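You operate a simulated robot arm through the tools that you are given. There is no shell and no other tool.

You are at the controls of a simulated robot arm. One attempt, no reset.

Task
Stop the test and put both test loops back on the hose rack.
Fine: pump off, then bleed, then the orange and the green cart valve on 0, then rack the loops. Spill nothing; the other valves, hoses, loops and caps end as they were.

The check looks at the end state, three seconds after you hand in, the way a careful person would. Anything else that was tipped, shoved, dropped, spilled or broken makes it a failure. Lids that push on must go on centred and level and be pressed home; caps that screw on are set level and turned clockwise until they are tight.

Robot
A 6-joint arm with a three-finger gripper, fixed in place. Base frame: the origin is at the foot of the arm, x ahead of it, y to its left, z up. Units: m, degrees, N and s.
Its first joint turns from -166.0 to 166.0 degrees. Payload 4.89 kg.
Tool frame: the origin (TCP) lies between the finger pads and is the grasp point; the fingertips stand 0.03 m ahead of it; z points along the fingers, y is the line along which they close. The gripper opens to 0.164 m. The gripper's body begins 0.125 m behind the TCP.
Orientation is that of the tool frame in the base frame, as a unit quaternion [w, x, y, z]. With the fingers straight down and closing along the base's y, the tool's x points along the base's -x, its y along +y and its z along -z.

Tools
- The arm moves only by the tool move_arm. Its argument "plan" is a list of rows, each a list of 7 numbers: the turn, a rotation vector about the tool's x, y, z in degrees, then the shift along the tool's x, y, z in m, then the opening, from 0 (shut) to 1 (fully open). In form: [[wx, wy, wz, x, y, z, claw], ...]. A call has 1 to 20 rows; each row is the pose to reach, as a shift and turn from the pose commanded when the call began, along the tool's axes at that moment. Rows are played at 5 a second. More than 0.05 m and 8.6 degrees between two rows, or a gripper value outside its range, and nothing of the call is played. A pose out of reach is approached as far as the arm can. The call stops where the force on the tool passes 40 N (or 10 N more than at its start, if that is more) or the arm is blocked; 0.2 s more then pass. The fingers move at their own pace (about 0.108 m/s each) and stop on an object; they squeeze with about 33 N. The grip force told is the motor's: it shows also when the fingers shut on nothing. Time passes only in rows, and 0.2 s behind the last, so rows that repeat a pose let the fingers close. It gives the time, the measured TCP pose, the force on the tool (base axes), the opening and the grip force at its end, in the units of the frame above (readings bear some noise), with the torque about the TCP (base axes, N m) and any sound that the robot's microphone picked up, and new pictures: "show" is both (left out), scene, wrist or none.
- Cameras (640 x 400 px; columns grow to the right, rows downward): "scene" is fixed at [0.0503, 0.4991, 1.5297]; the picture's right is [-0.55, -0.84, 0.00], its down [-0.37, 0.24, -0.90] and it looks along [0.75, -0.49, -0.44] (base axes); focal length 320 px, centre (320, 200). "wrist" rides on the gripper at [0.076, -0.002, -0.152] in the tool frame; the picture's right is [0.02, 1.00, 0.00], its down [-0.88, 0.02, -0.47] and it looks along [-0.47, 0.01, 0.88] (tool axes); focal length 247 px, centre (320, 200). There is no depth. A picture from a camera that has moved, and an enlarged one, comes with that camera's place and axes in the base frame and with its lens.
- lift_body(by): slides the trunk up (or, below 0, down) by that many m; the arm rides with it, the base frame stays. It gives what a move gives, with no picture.
- inspect(camera, box): a new picture of the part [left, top, right, bottom] of that camera's present view, enlarged. No time passes.
- finish_job(): hands the job in; it is judged then, once.

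Places have to be worked out from the pictures, the camera data and where the tool is seen. Open the gripper and draw the arm clear of the work before you hand the job in, unless the task says otherwise.

The tools are called after ">>>" as name(argument=value, ...) on one line, values as JSON. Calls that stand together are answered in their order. move_arm: Moves the arm, as the interface text tells. Its arguments: {"type":"object","properties":{"plan":{"type":"array","items":{"type":"array","items":{"type":"number"}}},"show":{"type":"string","enum":["both","scene","wrist","none"]}},"required":["plan"]} The other tools are called the same way: lift_body (by) slides the trunk up or down; inspect (camera, box) takes an enlarged picture of a part of a camera's view; finish_job () hands the job in.

At the start:

```text
time: 0.0
ee_pos: [0.5827, -0.036, 1.3281]
ee_rot: [0.0, 0.0, 1.0, 0.0]
wrist_force: [0.1, -0.4, -0.2]
torque: [-0.01, 0.0, -0.03]
grip_width: 0.1643
grip_force: 0.0
trunk travel left (down, up): [-0.175, 0.215]
```

scene: 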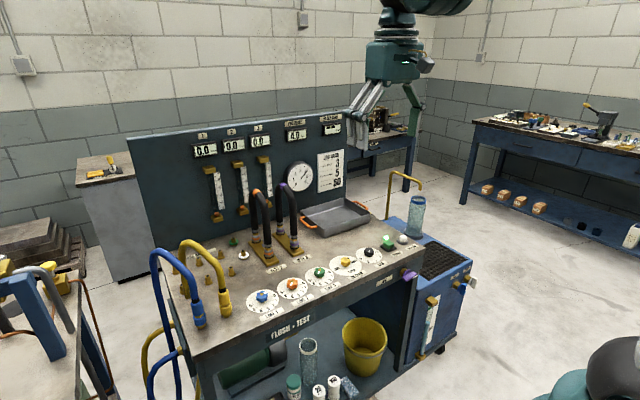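
wrist: 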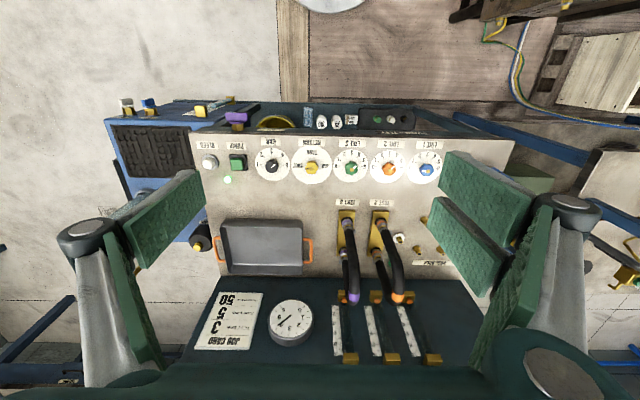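

I start by looking closely at the scene: the panel, knobs, loops and rack need to be identified before moving.

>>> inspect(camera="scene", box=[220, 220, 420, 345])

>>> inspect(camera="scene", box=[140, 170, 340, 295])

>>> inspect(camera="scene", box=[180, 100, 380, 225])

>>> inspect(camera="wrist", box=[180, 130, 340, 230])

>>> inspect(camera="wrist", box=[310, 130, 470, 230])

>>> inspect(camera="wrist", box=[300, 190, 460, 290])

```text
3.20 times, centred on (320, 282) of scene
camera zoom: at [0.0503, 0.4991, 1.5297], right [-0.55, -0.84, 0.0], down [-0.37, 0.24, -0.9], along [0.75, -0.49, -0.44], focal length 1025 px, centre (320, -64)
```

zoom: 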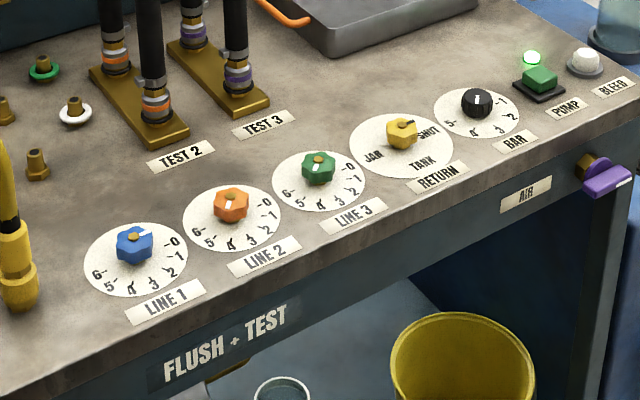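

```text
3.20 times, centred on (240, 232) of scene
camera zoom: at [0.0503, 0.4991, 1.5297], right [-0.55, -0.84, 0.0], down [-0.37, 0.24, -0.9], along [0.75, -0.49, -0.44], focal length 1025 px, centre (576, 96)
```

zoom: 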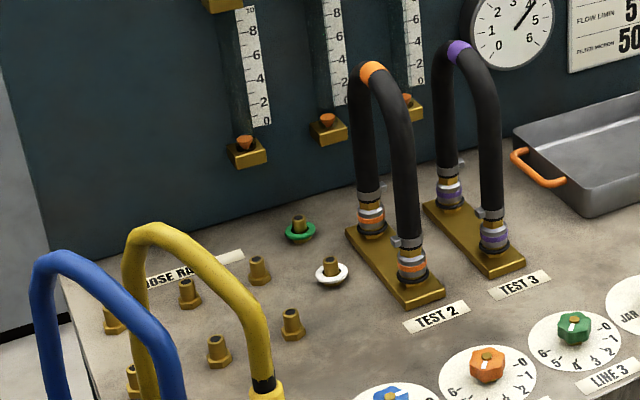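

```text
3.20 times, centred on (280, 162) of scene
camera zoom: at [0.0503, 0.4991, 1.5297], right [-0.55, -0.84, 0.0], down [-0.37, 0.24, -0.9], along [0.75, -0.49, -0.44], focal length 1025 px, centre (448, 320)
```

zoom: 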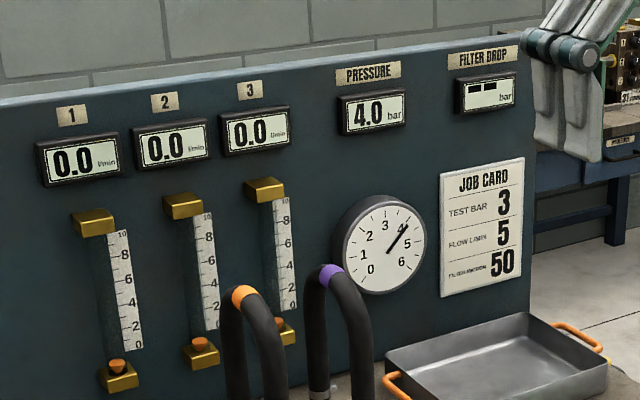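

```text
4.00 times, centred on (260, 180) of wrist
camera zoom: at [0.5076, -0.0375, 1.4809], right [-0.02, 1.0, 0.0], down [0.88, 0.02, 0.47], along [0.47, 0.01, -0.88], focal length 988 px, centre (560, 280)
```

zoom: 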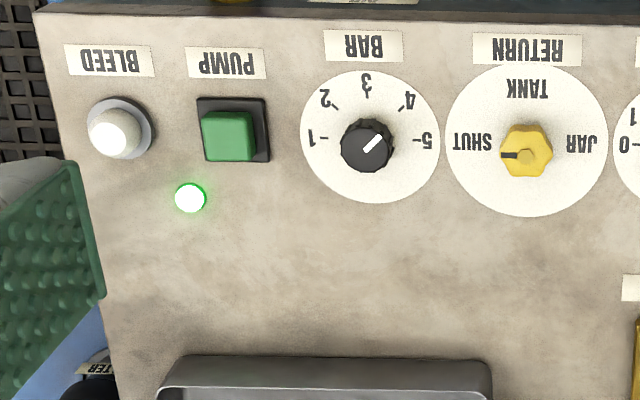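

```text
4.00 times, centred on (390, 180) of wrist
camera zoom: at [0.5076, -0.0375, 1.4809], right [-0.02, 1.0, 0.0], down [0.88, 0.02, 0.47], along [0.47, 0.01, -0.88], focal length 988 px, centre (40, 280)
```

zoom: 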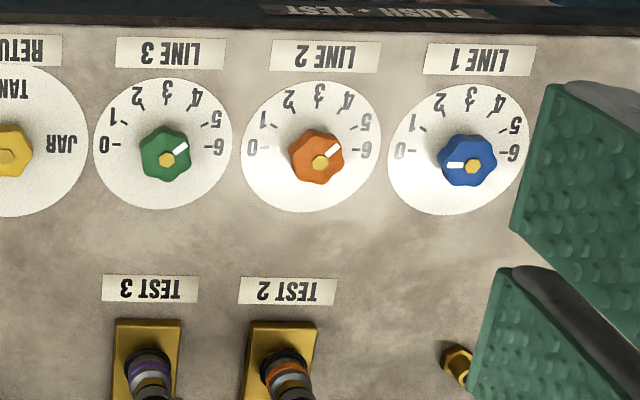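

```text
4.00 times, centred on (380, 240) of wrist
camera zoom: at [0.5076, -0.0375, 1.4809], right [-0.02, 1.0, 0.0], down [0.88, 0.02, 0.47], along [0.47, 0.01, -0.88], focal length 988 px, centre (80, 40)
```

zoom: 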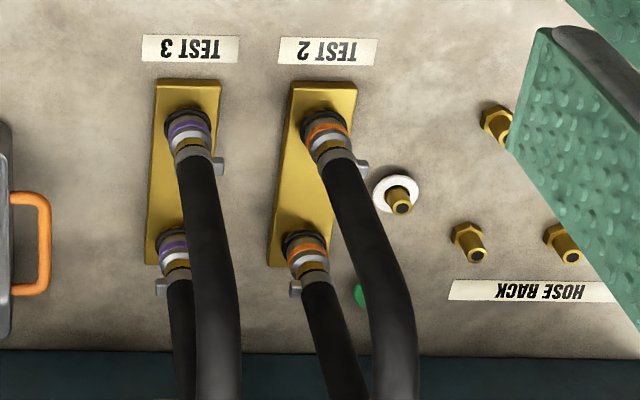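

The cart top sits at about z=0.85, the loops arch to about z=1.085 at y≈0.15 (orange) and y≈0.05 (purple). The rack is further to the left, so I move the wrist camera over there at a safe height to see the pegs better.

>>> move_arm(plan=[[0, 0, 0, 0, 0.05, 0, 1], [0, 0, 0, 0, 0.1, 0, 1], [0, 0, 0, 0, 0.15, 0, 1], [0, 0, 0, 0, 0.2, 0, 1], [0, 0, 0, 0, 0.25, 0, 1], [0, 0, 0, 0, 0.3, 0, 1]], show="both")

```text
time: 1.4
ee_pos: [0.5808, 0.2639, 1.328]
ee_rot: [0.001, 0.0, 1.0, 0.0]
wrist_force: [0.2, -0.5, 1.2]
torque: [0.25, -0.14, 0.02]
grip_width: 0.1642
grip_force: 0.1
trunk travel left (down, up): [-0.175, 0.215]
camera wrist: at [0.5051, 0.2614, 1.481], right [-0.02, 1.0, 0.0], down [0.88, 0.02, 0.47], along [0.47, 0.01, -0.88], focal length 247 px, centre (320, 200)
```

scene: 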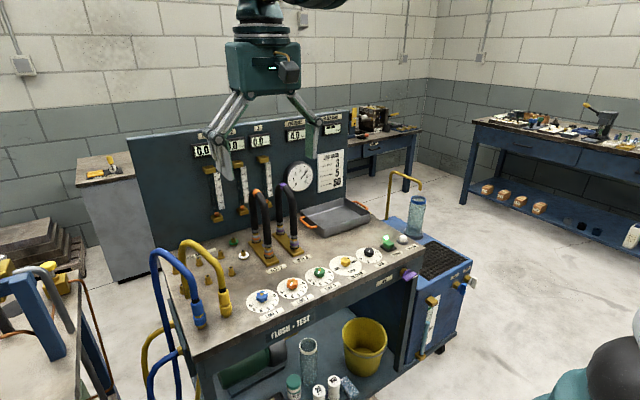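
wrist: 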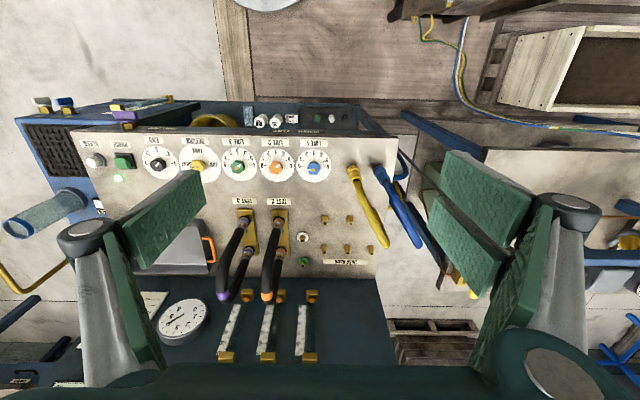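

>>> inspect(camera="wrist", box=[280, 190, 408, 270])

>>> inspect(camera="wrist", box=[200, 130, 360, 230])

>>> inspect(camera="scene", box=[140, 215, 268, 295])

```text
5.00 times, centred on (344, 230) of wrist
camera zoom: at [0.5051, 0.2614, 1.481], right [-0.02, 1.0, 0.0], down [0.88, 0.02, 0.47], along [0.47, 0.01, -0.88], focal length 1235 px, centre (200, 50)
```

zoom: 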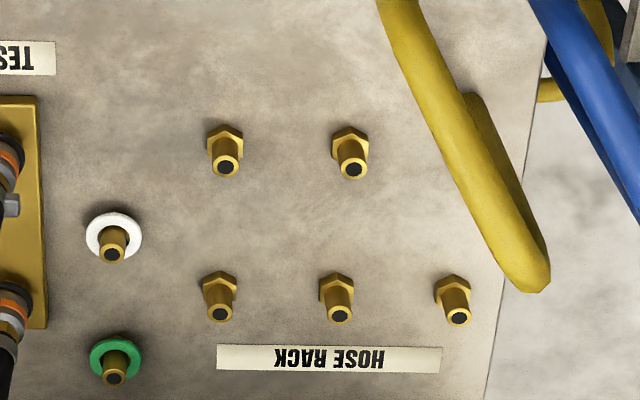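

```text
4.00 times, centred on (280, 180) of wrist
camera zoom: at [0.5051, 0.2614, 1.481], right [-0.02, 1.0, 0.0], down [0.88, 0.02, 0.47], along [0.47, 0.01, -0.88], focal length 988 px, centre (480, 280)
```

zoom: 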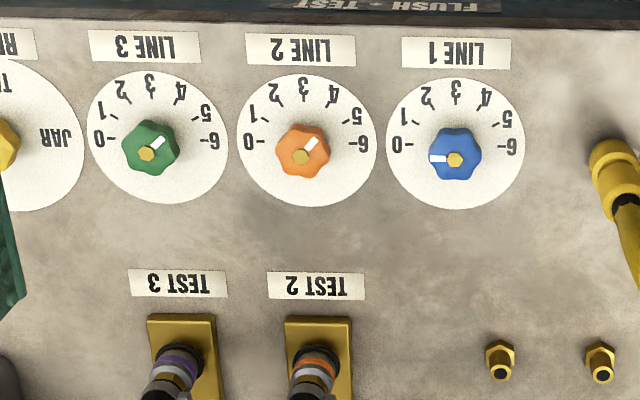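

```text
5.00 times, centred on (204, 255) of scene
camera zoom: at [0.0503, 0.4991, 1.5297], right [-0.55, -0.84, 0.0], down [-0.37, 0.24, -0.9], along [0.75, -0.49, -0.44], focal length 1602 px, centre (900, -75)
```

zoom: 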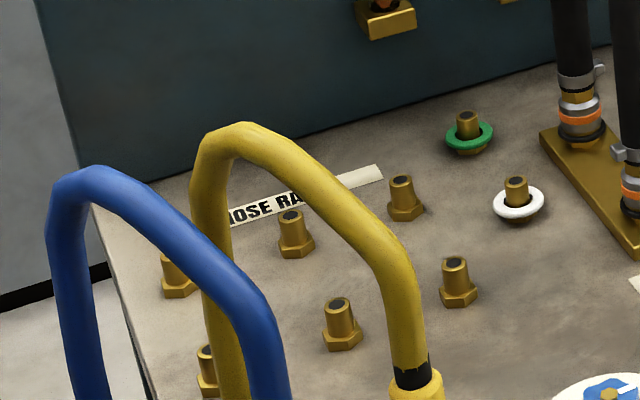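

Rack: three peg pairs at y≈0.284, 0.358, 0.433 with x≈0.897/1.007; the white/green ringed pegs are not the rack. Return is on SHUT, bar on 4, orange and green near 5. I now go over to the pump button (about [0.728, -0.245, 0.873]) with shut fingers and take a closer look before pressing.

>>> move_arm(plan=[[0, 0, 0, -0.006, -0.042, 0.023, 0.5], [0, 0, 0, -0.012, -0.084, 0.046, 0], [0, 0, 0, -0.018, -0.127, 0.069, 0], [0, 0, 0, -0.024, -0.169, 0.092, 0], [0, 0, 0, -0.03, -0.212, 0.116, 0], [0, 0, 0, -0.036, -0.254, 0.139, 0], [0, 0, 0, -0.042, -0.297, 0.162, 0], [0, 0, 0, -0.048, -0.339, 0.185, 0], [0, 0, 0, -0.054, -0.382, 0.208, 0], [0, 0, 0, -0.06, -0.424, 0.232, 0], [0, 0, 0, -0.066, -0.467, 0.255, 0], [0, 0, 0, -0.07, -0.509, 0.278, 0]], show="both")

```text
time: 4.0
ee_pos: [0.6498, -0.2437, 1.0484]
ee_rot: [0.0, -0.001, 1.0, 0.0]
wrist_force: [0.2, 1.0, 0.3]
torque: [-0.23, -0.09, -0.01]
grip_width: 0.0
grip_force: 32.7
trunk travel left (down, up): [-0.175, 0.215]
camera wrist: at [0.575, -0.2464, 1.202], right [-0.02, 1.0, 0.0], down [0.88, 0.02, 0.47], along [0.47, 0.01, -0.88], focal length 247 px, centre (320, 200)
```

scene: 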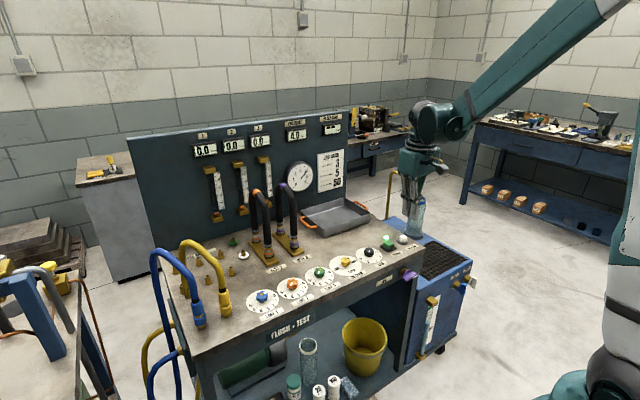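
wrist: 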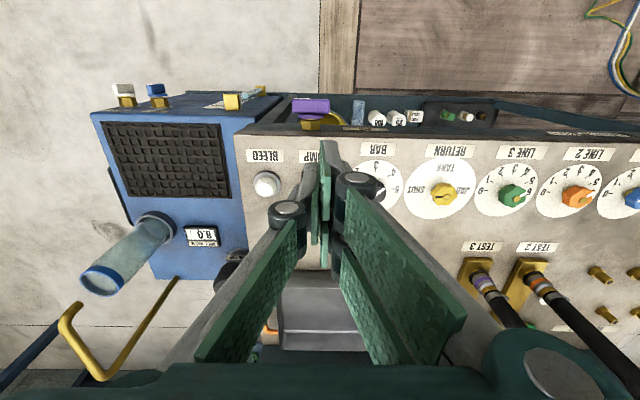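

The fingers are shut and hang in front of the pump button. I bring the fingertips to about 2 cm above the button at [0.728, -0.245].

>>> move_arm(plan=[[0, 0, 0, -0.03, 0, 0.03, 0], [0, 0, 0, -0.06, 0, 0.06, 0], [0, 0, 0, -0.078, 0, 0.09, 0], [0, 0, 0, -0.078, 0, 0.123, 0]], show="both")

>>> inspect(camera="scene", box=[340, 210, 440, 272])

>>> inspect(camera="wrist", box=[230, 100, 390, 200])

```text
time: 5.0
ee_pos: [0.7321, -0.2452, 0.9264]
ee_rot: [0.0, -0.001, 1.0, 0.0]
wrist_force: [-0.3, 0.2, -0.1]
torque: [-0.04, -0.06, -0.03]
grip_width: 0.0
grip_force: 32.9
trunk travel left (down, up): [-0.175, 0.215]
camera wrist: at [0.6563, -0.2463, 1.0795], right [-0.02, 1.0, 0.0], down [0.88, 0.02, 0.47], along [0.47, 0.01, -0.88], focal length 247 px, centre (320, 200)
```

scene: 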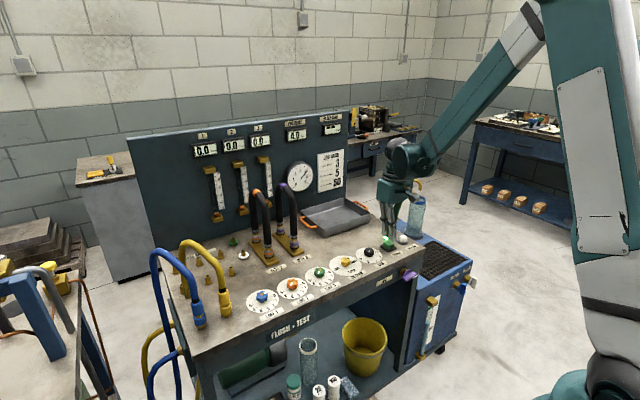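
wrist: 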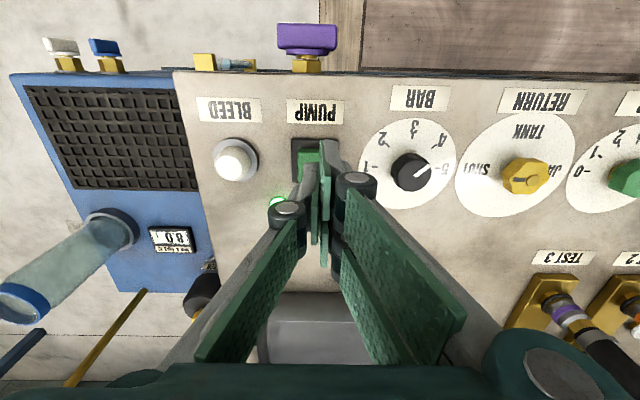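

```text
6.40 times, centred on (390, 241) of scene
camera zoom: at [0.0503, 0.4991, 1.5297], right [-0.55, -0.84, 0.0], down [-0.37, 0.24, -0.9], along [0.75, -0.49, -0.44], focal length 2050 px, centre (-128, -62)
```

zoom: 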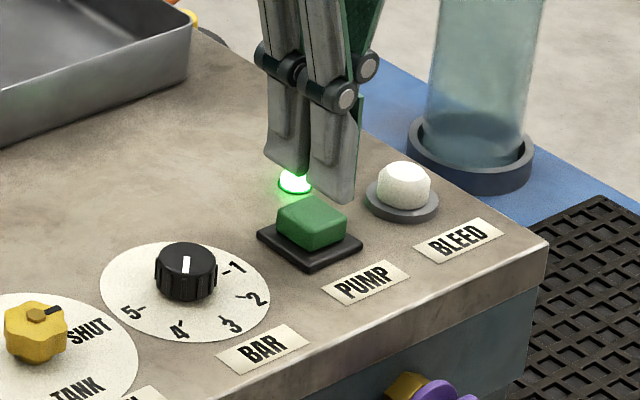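

```text
4.00 times, centred on (310, 150) of wrist
camera zoom: at [0.6563, -0.2463, 1.0795], right [-0.02, 1.0, 0.0], down [0.88, 0.02, 0.47], along [0.47, 0.01, -0.88], focal length 988 px, centre (360, 400)
```

zoom: 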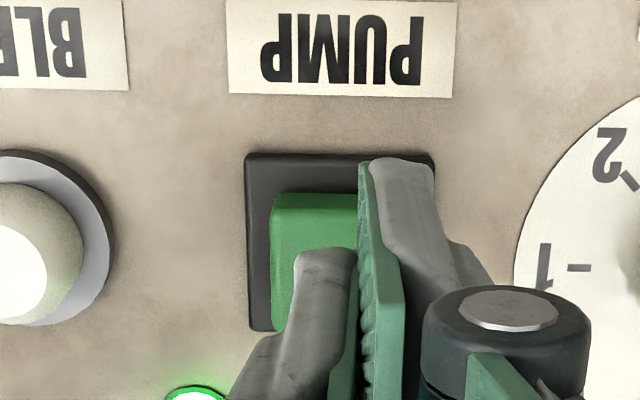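

The fingertips are right above the green button (its centre ≈ [0.731, -0.249], top z≈0.875). I press down slowly, then come back up.

>>> move_arm(plan=[[0, 0, 0, 0, -0.004, 0.01, 0], [0, 0, 0, 0, -0.004, 0.018, 0], [0, 0, 0, 0, -0.004, 0.022, 0], [0, 0, 0, 0, -0.004, 0.025, 0], [0, 0, 0, 0, -0.004, 0.027, 0], [0, 0, 0, 0, -0.004, 0.029, 0]], show="scene")

>>> inspect(camera="scene", box=[340, 210, 440, 272])

>>> inspect(camera="scene", box=[180, 100, 380, 225])

```text
time: 6.4
ee_pos: [0.732, -0.2487, 0.8983]
ee_rot: [0.0, 0.0, 1.0, 0.001]
wrist_force: [0.6, 0.5, 1.2]
torque: [0.0, 0.01, 0.0]
grip_width: 0.0058
grip_force: 44.8
trunk travel left (down, up): [-0.175, 0.215]
```

scene: 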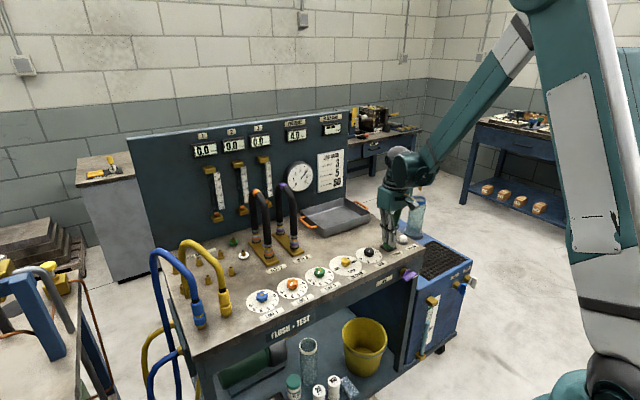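

```text
6.40 times, centred on (390, 241) of scene
camera zoom: at [0.0503, 0.4991, 1.5297], right [-0.55, -0.84, 0.0], down [-0.37, 0.24, -0.9], along [0.75, -0.49, -0.44], focal length 2050 px, centre (-128, -62)
```

zoom: 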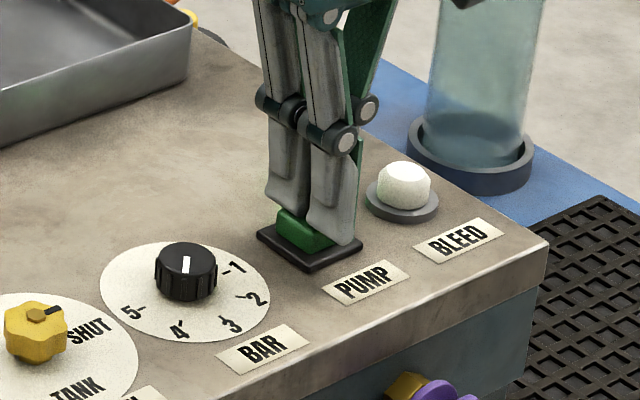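

```text
3.20 times, centred on (280, 162) of scene
camera zoom: at [0.0503, 0.4991, 1.5297], right [-0.55, -0.84, 0.0], down [-0.37, 0.24, -0.9], along [0.75, -0.49, -0.44], focal length 1025 px, centre (448, 320)
```

zoom: 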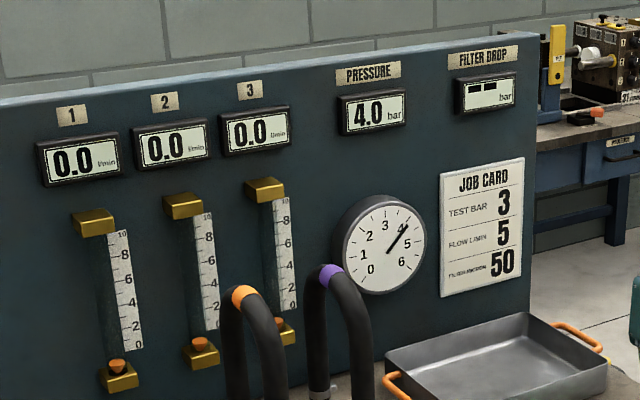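

No click was heard and the force is small; I look from the wrist camera to see where the fingertips stand relative to the button.

>>> inspect(camera="wrist", box=[240, 100, 400, 200])

>>> inspect(camera="scene", box=[365, 225, 413, 255])

```text
4.00 times, centred on (320, 150) of wrist
camera zoom: at [0.6566, -0.2505, 1.051], right [-0.02, 1.0, 0.0], down [0.88, 0.02, 0.47], along [0.47, 0.01, -0.88], focal length 988 px, centre (320, 400)
```

zoom: 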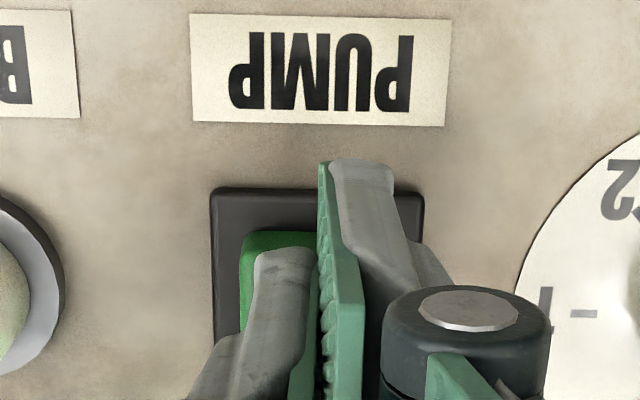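

```text
13.33 times, centred on (389, 240) of scene
camera zoom: at [0.0503, 0.4991, 1.5297], right [-0.55, -0.84, 0.0], down [-0.37, 0.24, -0.9], along [0.75, -0.49, -0.44], focal length 4272 px, centre (-600, -333)
```

zoom: 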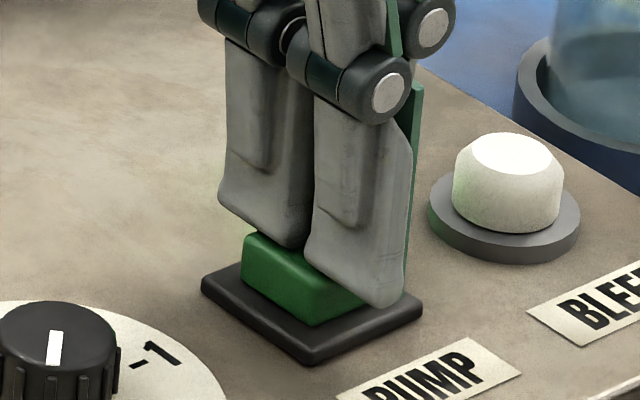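

The wrist view shows the fingertips over the button; I raise the tool to see whether the pump lamp went out.

>>> move_arm(plan=[[0, 0, 0, 0, 0, -0.02, 0], [0, 0, 0, 0, 0, -0.05, 0], [0, 0, 0, 0, 0, -0.09, 0]], show="both")

>>> inspect(camera="scene", box=[340, 210, 440, 272])

>>> inspect(camera="scene", box=[180, 100, 380, 225])

```text
time: 7.2
ee_pos: [0.7336, -0.2503, 0.9892]
ee_rot: [-0.001, 0.0, 1.0, 0.0]
wrist_force: [1.1, 0.1, -0.5]
torque: [0.07, 0.19, 0.02]
grip_width: 0.0
grip_force: 45.0
trunk travel left (down, up): [-0.175, 0.215]
camera wrist: at [0.6583, -0.2517, 1.1415], right [-0.02, 1.0, 0.0], down [0.88, 0.02, 0.47], along [0.47, 0.01, -0.88], focal length 247 px, centre (320, 200)
```

scene: 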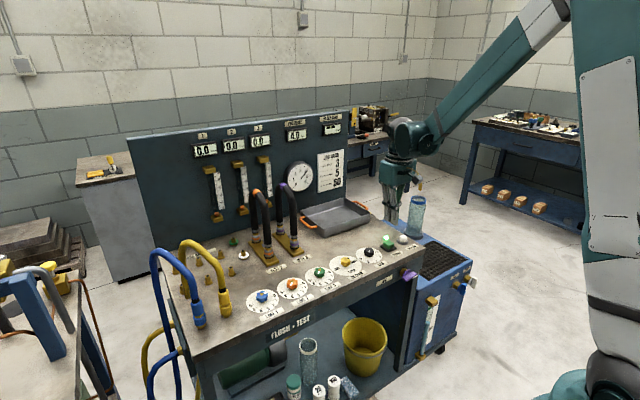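
wrist: 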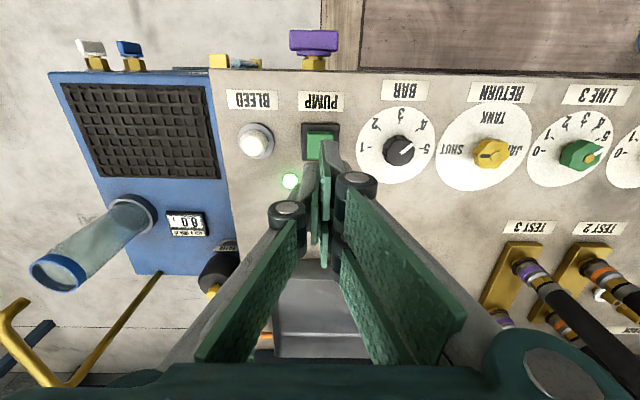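

```text
6.40 times, centred on (390, 241) of scene
camera zoom: at [0.0503, 0.4991, 1.5297], right [-0.55, -0.84, 0.0], down [-0.37, 0.24, -0.9], along [0.75, -0.49, -0.44], focal length 2050 px, centre (-128, -62)
```

zoom: 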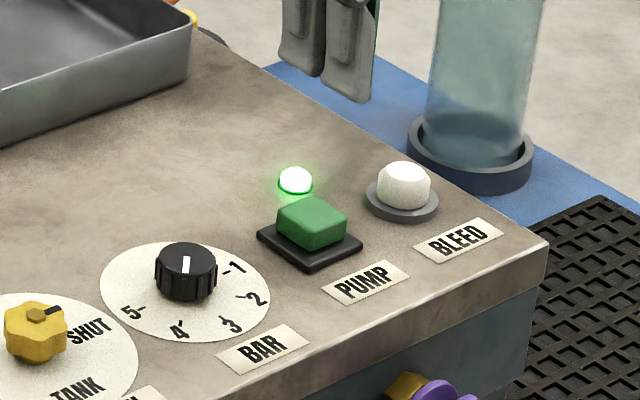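

```text
3.20 times, centred on (280, 162) of scene
camera zoom: at [0.0503, 0.4991, 1.5297], right [-0.55, -0.84, 0.0], down [-0.37, 0.24, -0.9], along [0.75, -0.49, -0.44], focal length 1025 px, centre (448, 320)
```

zoom: 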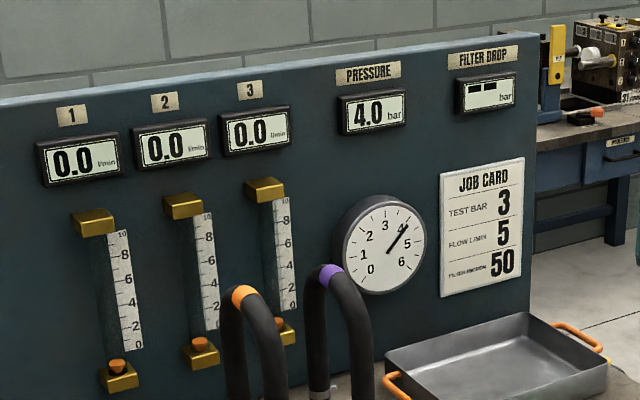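

The lamp is still on, so the press was too shallow (fingertips were at ~z 0.868 and met almost no force). I press again, deeper, in small steps.

>>> move_arm(plan=[[0, 0, 0, 0.001, 0.001, 0.045, 0], [0, 0, 0, 0.001, 0.001, 0.085, 0], [0, 0, 0, 0.001, 0.001, 0.091, 0], [0, 0, 0, 0.001, 0.001, 0.094, 0], [0, 0, 0, 0.001, 0.001, 0.097, 0], [0, 0, 0, 0.001, 0.001, 0.1, 0]], show="scene")

>>> inspect(camera="scene", box=[365, 225, 413, 255])

>>> inspect(camera="scene", box=[180, 100, 380, 225])

```text
time: 8.6
ee_pos: [0.7294, -0.2491, 0.8889]
ee_rot: [0.001, 0.0, 1.0, 0.0]
wrist_force: [4.6, -8.0, 36.2]
torque: [-0.18, -0.17, 0.01]
grip_width: 0.006
grip_force: 44.9
trunk travel left (down, up): [-0.175, 0.215]
heard: click
```

scene: 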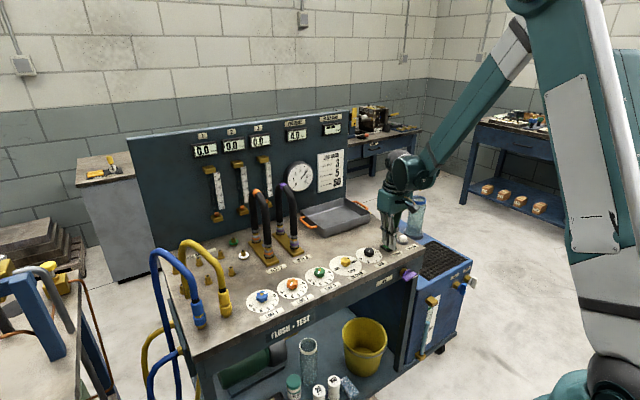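

```text
13.33 times, centred on (389, 240) of scene
camera zoom: at [0.0503, 0.4991, 1.5297], right [-0.55, -0.84, 0.0], down [-0.37, 0.24, -0.9], along [0.75, -0.49, -0.44], focal length 4272 px, centre (-600, -333)
```

zoom: 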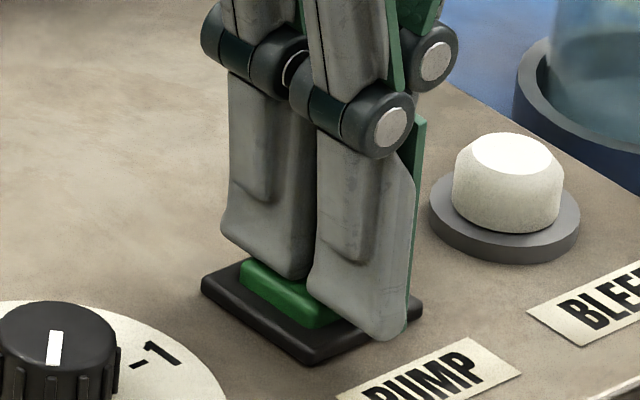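

```text
3.20 times, centred on (280, 162) of scene
camera zoom: at [0.0503, 0.4991, 1.5297], right [-0.55, -0.84, 0.0], down [-0.37, 0.24, -0.9], along [0.75, -0.49, -0.44], focal length 1025 px, centre (448, 320)
```

zoom: 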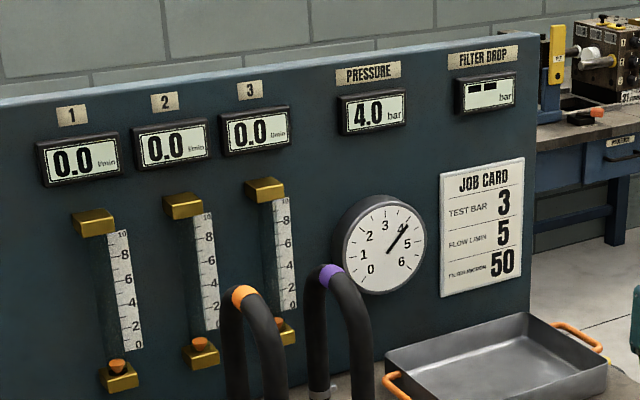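

A click was heard at a press force of 36 N. I raise straight up and check the lamp.

>>> move_arm(plan=[[0, 0, 0, 0, 0, -0.03, 0], [0, 0, 0, 0, 0, -0.06, 0], [0, 0, 0, 0, 0, -0.1, 0]], show="both")

>>> inspect(camera="scene", box=[340, 210, 440, 272])

>>> inspect(camera="scene", box=[180, 100, 380, 225])

>>> inspect(camera="wrist", box=[200, 80, 400, 205])

```text
time: 9.4
ee_pos: [0.7305, -0.2479, 0.9862]
ee_rot: [0.0, 0.0, 1.0, 0.0]
wrist_force: [0.3, 0.2, -0.9]
torque: [0.07, 0.16, -0.02]
grip_width: 0.0002
grip_force: 44.7
trunk travel left (down, up): [-0.175, 0.215]
camera wrist: at [0.6558, -0.2497, 1.1399], right [-0.02, 1.0, 0.0], down [0.88, 0.02, 0.47], along [0.47, 0.01, -0.88], focal length 247 px, centre (320, 200)
```

scene: 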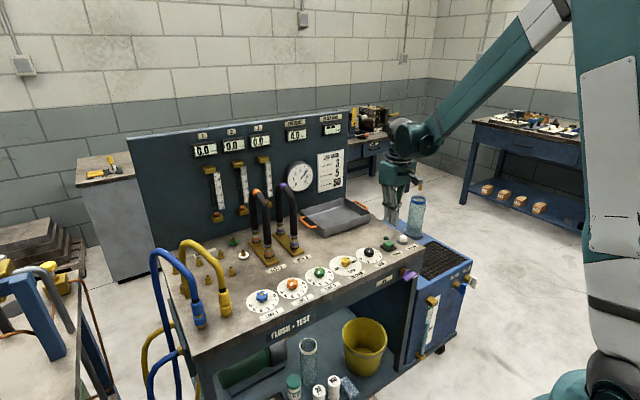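
wrist: 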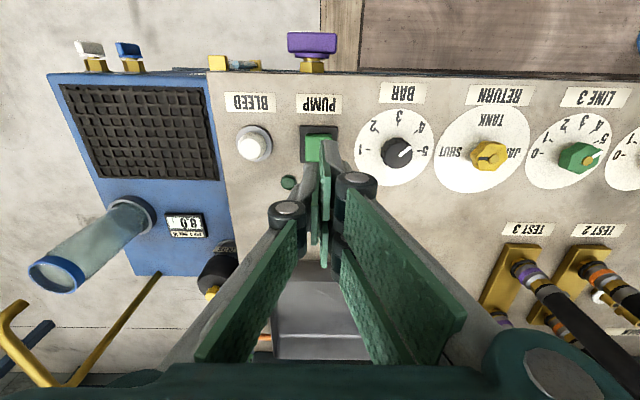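

```text
6.40 times, centred on (390, 241) of scene
camera zoom: at [0.0503, 0.4991, 1.5297], right [-0.55, -0.84, 0.0], down [-0.37, 0.24, -0.9], along [0.75, -0.49, -0.44], focal length 2050 px, centre (-128, -62)
```

zoom: 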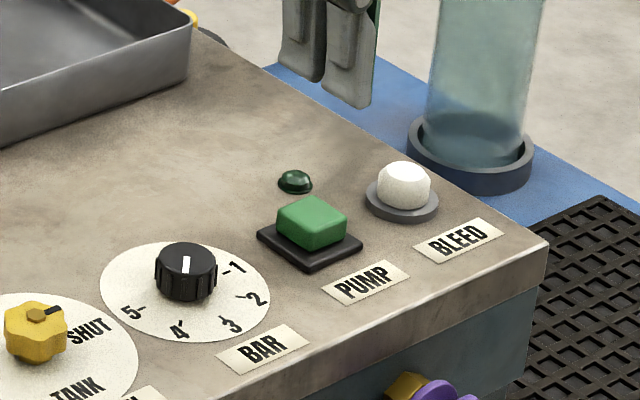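

```text
3.20 times, centred on (280, 162) of scene
camera zoom: at [0.0503, 0.4991, 1.5297], right [-0.55, -0.84, 0.0], down [-0.37, 0.24, -0.9], along [0.75, -0.49, -0.44], focal length 1025 px, centre (448, 320)
```

zoom: 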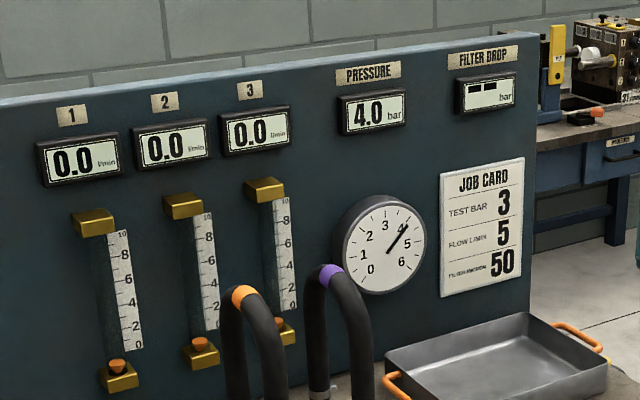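

```text
3.20 times, centred on (300, 142) of wrist
camera zoom: at [0.6558, -0.2497, 1.1399], right [-0.02, 1.0, 0.0], down [0.88, 0.02, 0.47], along [0.47, 0.01, -0.88], focal length 790 px, centre (384, 384)
```

zoom: 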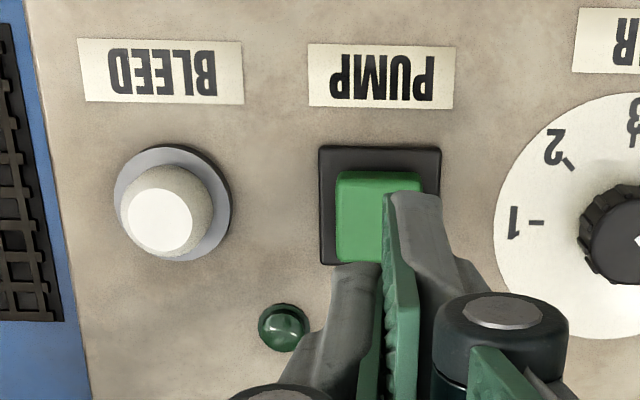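

The pump lamp is dark; pressure still reads 4.0. Next is the bleed button at about [0.733, -0.323], top z≈0.875: I move above it and press in small steps, watching the gauge.

>>> move_arm(plan=[[0, 0, 0, -0.001, -0.038, 0, 0], [0, 0, 0, -0.002, -0.075, 0.02, 0], [0, 0, 0, -0.002, -0.075, 0.055, 0], [0, 0, 0, -0.002, -0.075, 0.07, 0], [0, 0, 0, -0.002, -0.075, 0.076, 0], [0, 0, 0, -0.002, -0.075, 0.08, 0], [0, 0, 0, -0.002, -0.075, 0.084, 0]], show="scene")

>>> inspect(camera="scene", box=[365, 220, 429, 260])

>>> inspect(camera="scene", box=[180, 100, 380, 225])

```text
time: 11.0
ee_pos: [0.7334, -0.3233, 0.9035]
ee_rot: [0.0, 0.0, 1.0, 0.001]
wrist_force: [0.5, 0.1, 0.2]
torque: [-0.04, -0.03, -0.04]
grip_width: 0.0
grip_force: 45.2
trunk travel left (down, up): [-0.175, 0.215]
```

scene: 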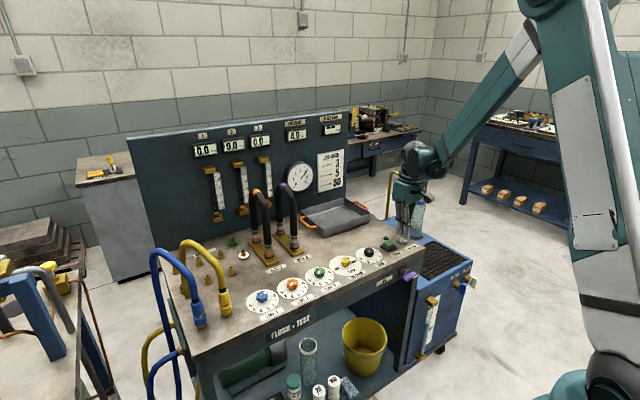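

```text
10.00 times, centred on (397, 240) of scene
camera zoom: at [0.0503, 0.4991, 1.5297], right [-0.55, -0.84, 0.0], down [-0.37, 0.24, -0.9], along [0.75, -0.49, -0.44], focal length 3204 px, centre (-450, -200)
```

zoom: 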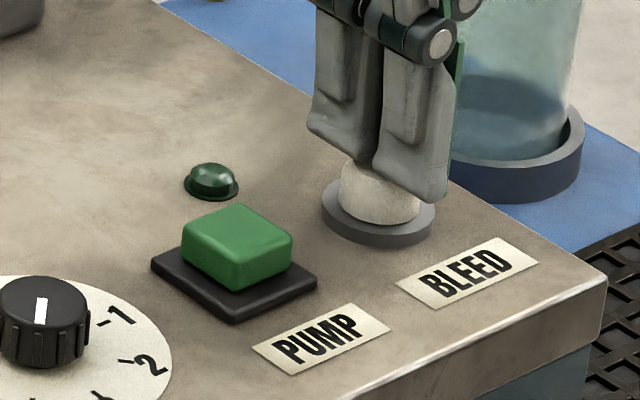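

```text
3.20 times, centred on (280, 162) of scene
camera zoom: at [0.0503, 0.4991, 1.5297], right [-0.55, -0.84, 0.0], down [-0.37, 0.24, -0.9], along [0.75, -0.49, -0.44], focal length 1025 px, centre (448, 320)
```

zoom: 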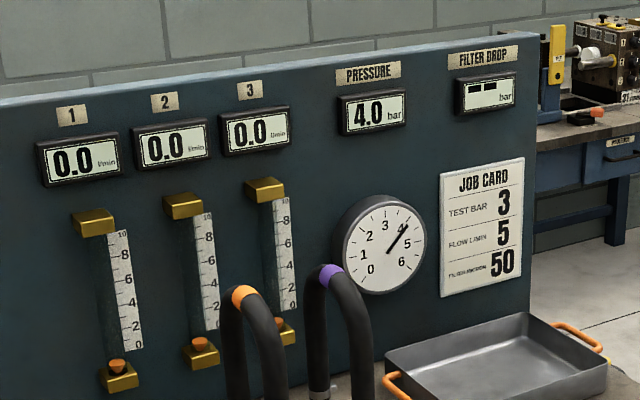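

The fingertips stand right on the white button with no force yet; I press further down in small steps and hold.

>>> move_arm(plan=[[0, 0, 0, 0, 0, 0.004, 0], [0, 0, 0, 0, 0, 0.007, 0], [0, 0, 0, 0, 0, 0.009, 0], [0, 0, 0, 0, 0, 0.011, 0], [0, 0, 0, 0, 0, 0.013, 0]], show="scene")

>>> inspect(camera="scene", box=[365, 220, 429, 260])

>>> inspect(camera="scene", box=[180, 100, 380, 225])

```text
time: 12.2
ee_pos: [0.732, -0.3218, 0.891]
ee_rot: [0.001, 0.0, 1.0, -0.001]
wrist_force: [3.9, 0.3, 27.2]
torque: [-0.06, -0.22, 0.04]
grip_width: 0.0061
grip_force: 45.2
trunk travel left (down, up): [-0.175, 0.215]
heard: click
```

scene: 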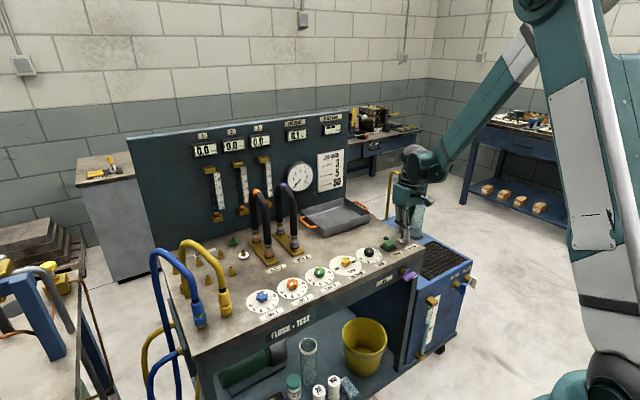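

```text
10.00 times, centred on (397, 240) of scene
camera zoom: at [0.0503, 0.4991, 1.5297], right [-0.55, -0.84, 0.0], down [-0.37, 0.24, -0.9], along [0.75, -0.49, -0.44], focal length 3204 px, centre (-450, -200)
```

zoom: 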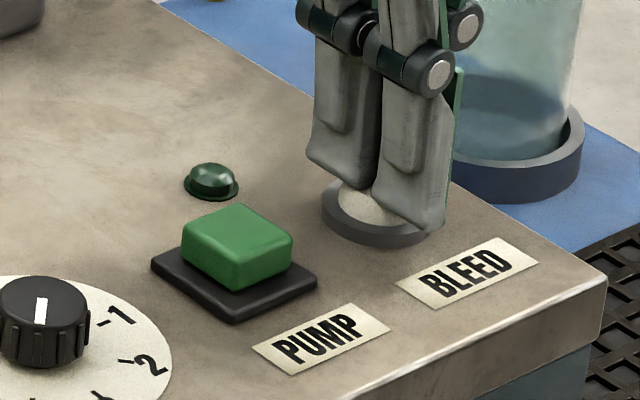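

```text
3.20 times, centred on (280, 162) of scene
camera zoom: at [0.0503, 0.4991, 1.5297], right [-0.55, -0.84, 0.0], down [-0.37, 0.24, -0.9], along [0.75, -0.49, -0.44], focal length 1025 px, centre (448, 320)
```

zoom: 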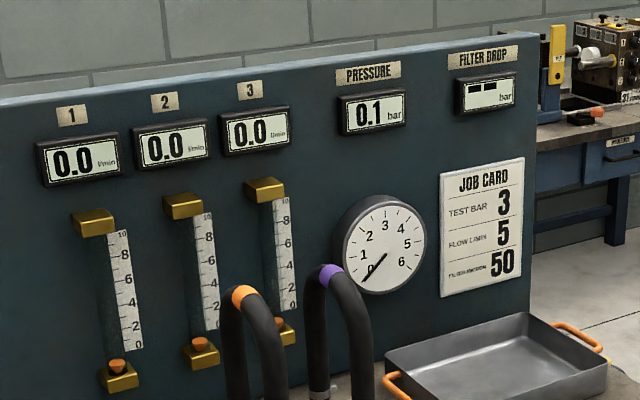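

The bleed clicked and pressure has fallen to 0.1 bar. I keep holding for two more seconds so it bleeds right to zero.

>>> move_arm(plan=[[0, 0, 0, 0, 0, 0, 0], [0, 0, 0, 0, 0, 0, 0], [0, 0, 0, 0, 0, 0, 0], [0, 0, 0, 0, 0, 0, 0], [0, 0, 0, 0, 0, 0, 0], [0, 0, 0, 0, 0, 0, 0], [0, 0, 0, 0, 0, 0, 0], [0, 0, 0, 0, 0, 0, 0], [0, 0, 0, 0, 0, 0, 0], [0, 0, 0, 0, 0, 0, 0]], show="scene")

>>> inspect(camera="scene", box=[180, 100, 380, 225])

```text
time: 14.4
ee_pos: [0.7311, -0.3229, 0.8914]
ee_rot: [0.0, -0.001, 1.0, 0.0]
wrist_force: [3.7, -2.6, 29.1]
torque: [-0.1, -0.18, -0.04]
grip_width: 0.0062
grip_force: 45.2
trunk travel left (down, up): [-0.175, 0.215]
```

scene: 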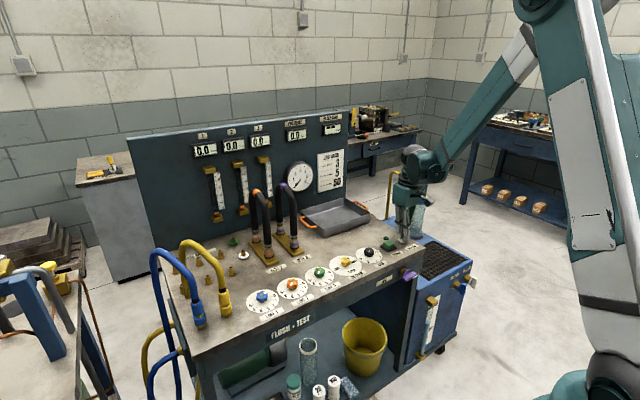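

```text
3.20 times, centred on (280, 162) of scene
camera zoom: at [0.0503, 0.4991, 1.5297], right [-0.55, -0.84, 0.0], down [-0.37, 0.24, -0.9], along [0.75, -0.49, -0.44], focal length 1025 px, centre (448, 320)
```

zoom: 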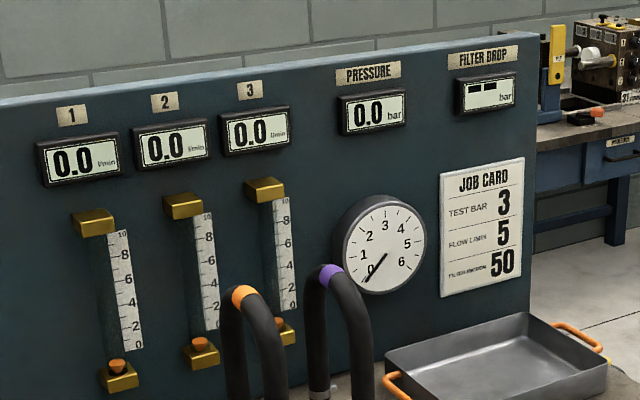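

Pressure is 0.0 bar. I lift off the bleed button and move to a viewpoint in front of the orange and green knobs with the gripper opening.

>>> move_arm(plan=[[0, 0, 0, 0, 0, -0.04, 0], [0, 0, 0, 0, 0, -0.08, 0], [0, 0, 0, 0, 0, -0.12, 0], [0, 0, 0, 0, 0, -0.16, 0], [0, 0, 0, 0.008, 0.045, -0.16, 0.2], [0, 0, 0, 0.016, 0.09, -0.16, 0.4], [0, 0, 0, 0.024, 0.135, -0.16, 0.6], [0, 0, 0, 0.032, 0.18, -0.16, 0.8], [0, 0, 0, 0.04, 0.225, -0.16, 1], [0, 0, 0, 0.048, 0.27, -0.16, 1], [0, 0, 0, 0.056, 0.315, -0.16, 1], [0, 0, 0, 0.064, 0.36, -0.16, 1], [0, 0, 0, 0.07, 0.405, -0.16, 1], [0, 0, 0, 0.07, 0.425, -0.16, 1]], show="both")

>>> inspect(camera="wrist", box=[220, 90, 420, 215])

>>> inspect(camera="scene", box=[340, 210, 440, 272])

>>> inspect(camera="scene", box=[180, 100, 380, 225])

```text
time: 17.4
ee_pos: [0.6603, 0.1032, 1.0516]
ee_rot: [0.0, 0.0, 1.0, 0.0]
wrist_force: [-1.0, -0.3, 0.6]
torque: [0.07, -0.06, -0.03]
grip_width: 0.164
grip_force: 0.0
trunk travel left (down, up): [-0.175, 0.215]
camera wrist: at [0.5854, 0.1015, 1.2046], right [-0.02, 1.0, 0.0], down [0.88, 0.02, 0.47], along [0.47, 0.01, -0.88], focal length 247 px, centre (320, 200)
```

scene: 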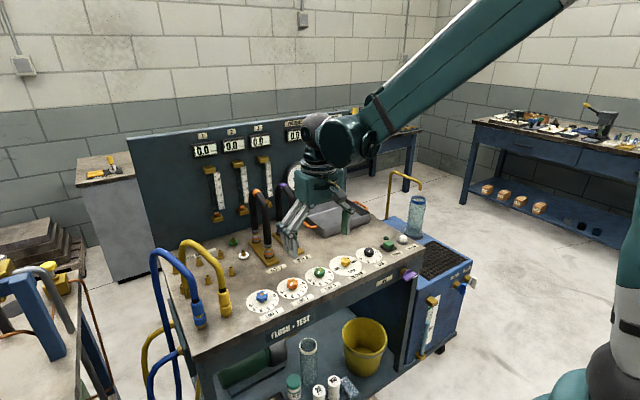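
wrist: 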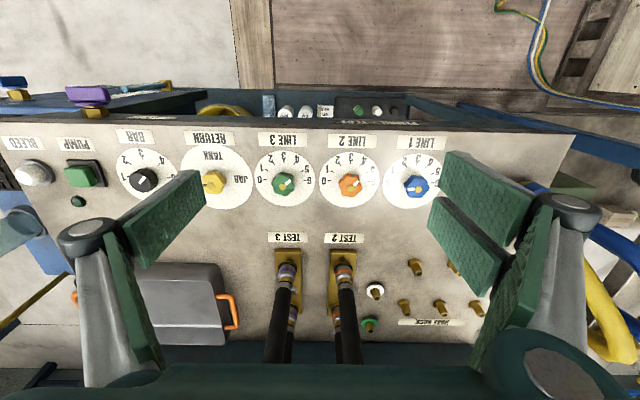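

```text
3.20 times, centred on (320, 152) of wrist
camera zoom: at [0.5854, 0.1015, 1.2046], right [-0.02, 1.0, 0.0], down [0.88, 0.02, 0.47], along [0.47, 0.01, -0.88], focal length 790 px, centre (320, 352)
```

zoom: 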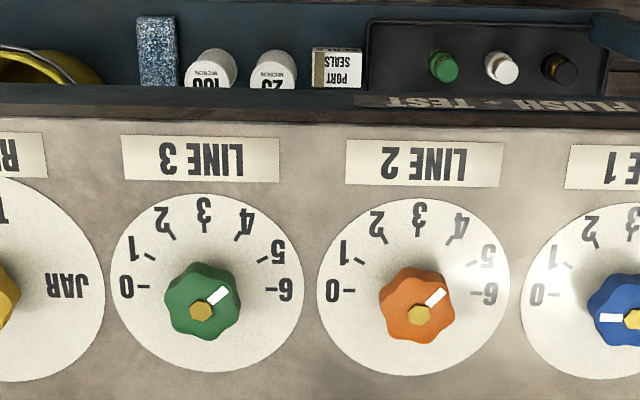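

```text
6.40 times, centred on (390, 241) of scene
camera zoom: at [0.0503, 0.4991, 1.5297], right [-0.55, -0.84, 0.0], down [-0.37, 0.24, -0.9], along [0.75, -0.49, -0.44], focal length 2050 px, centre (-128, -62)
```

zoom: 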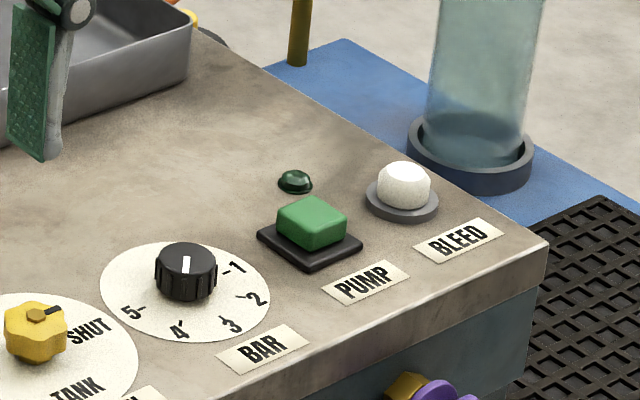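

```text
3.20 times, centred on (280, 162) of scene
camera zoom: at [0.0503, 0.4991, 1.5297], right [-0.55, -0.84, 0.0], down [-0.37, 0.24, -0.9], along [0.75, -0.49, -0.44], focal length 1025 px, centre (448, 320)
```

zoom: 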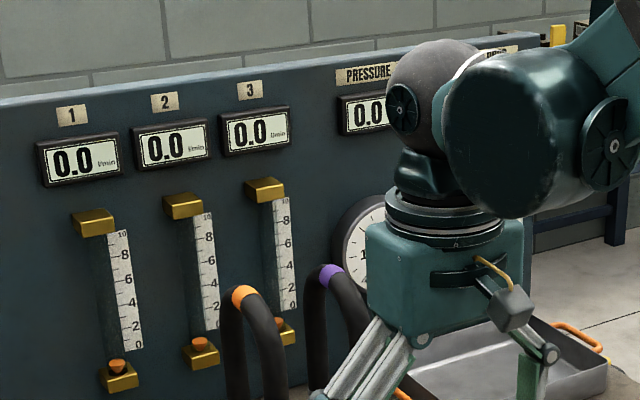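

Pump off, pressure 0. The orange knob sits at about [0.735, 0.1495], green at [0.735, 0.051], top z≈0.885; both pointers at ~4.7–5, 0 lies toward −y, so about +145° (counter-clockwise from above) is needed. I go above the orange knob, pre-turning the tool by +70° so the whole turn stays in the middle of the wrist range.

>>> move_arm(plan=[[0, 0, 7.8, -0.008, 0.005, 0.005, 0.6], [0, 0, 15.6, -0.017, 0.01, 0.01, 0.4], [0, 0, 23.4, -0.025, 0.0155, 0.015, 0.4], [0, 0, 31.2, -0.033, 0.021, 0.02, 0.4], [0, 0, 39, -0.042, 0.026, 0.025, 0.4], [0, 0, 46.8, -0.05, 0.031, 0.035, 0.4], [0, 0, 54.6, -0.058, 0.036, 0.05, 0.4], [0, 0, 62.4, -0.067, 0.041, 0.065, 0.4], [0, 0, 70, -0.075, 0.0465, 0.08, 0.4], [0, 0, 70, -0.075, 0.0465, 0.08, 0.4]], show="both")

>>> inspect(camera="scene", box=[230, 240, 358, 320])

```text
time: 19.6
ee_pos: [0.7367, 0.1471, 0.9691]
ee_rot: [-0.001, 0.574, 0.819, 0.0]
wrist_force: [-0.2, 0.1, 0.4]
torque: [-0.02, 0.03, 0.04]
grip_width: 0.0655
grip_force: 0.1
trunk travel left (down, up): [-0.175, 0.215]
camera wrist: at [0.7097, 0.2193, 1.1235], right [0.93, 0.36, 0.0], down [0.32, -0.82, 0.47], along [0.17, -0.44, -0.88], focal length 247 px, centre (320, 200)
```

scene: 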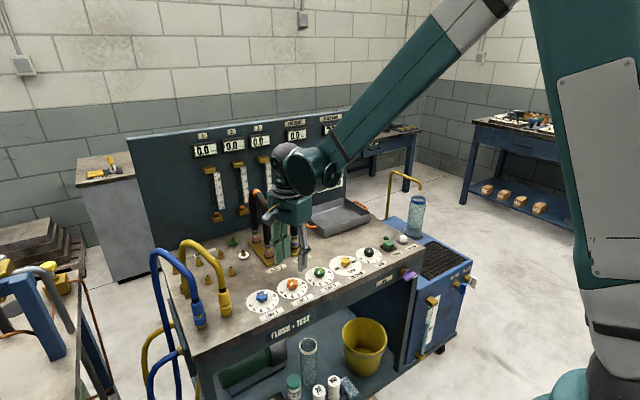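
wrist: 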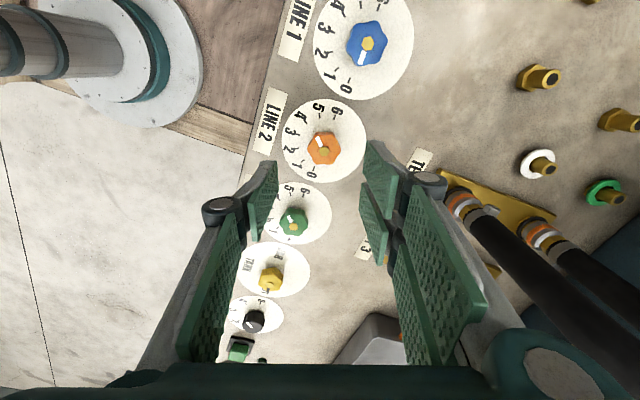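

```text
5.00 times, centred on (294, 280) of scene
camera zoom: at [0.0503, 0.4991, 1.5297], right [-0.55, -0.84, 0.0], down [-0.37, 0.24, -0.9], along [0.75, -0.49, -0.44], focal length 1602 px, centre (450, -200)
```

zoom: 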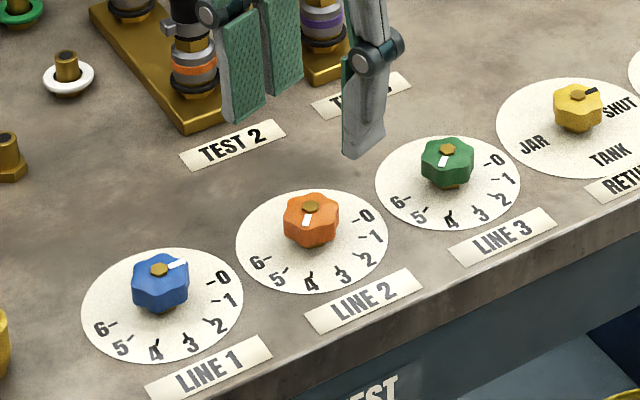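

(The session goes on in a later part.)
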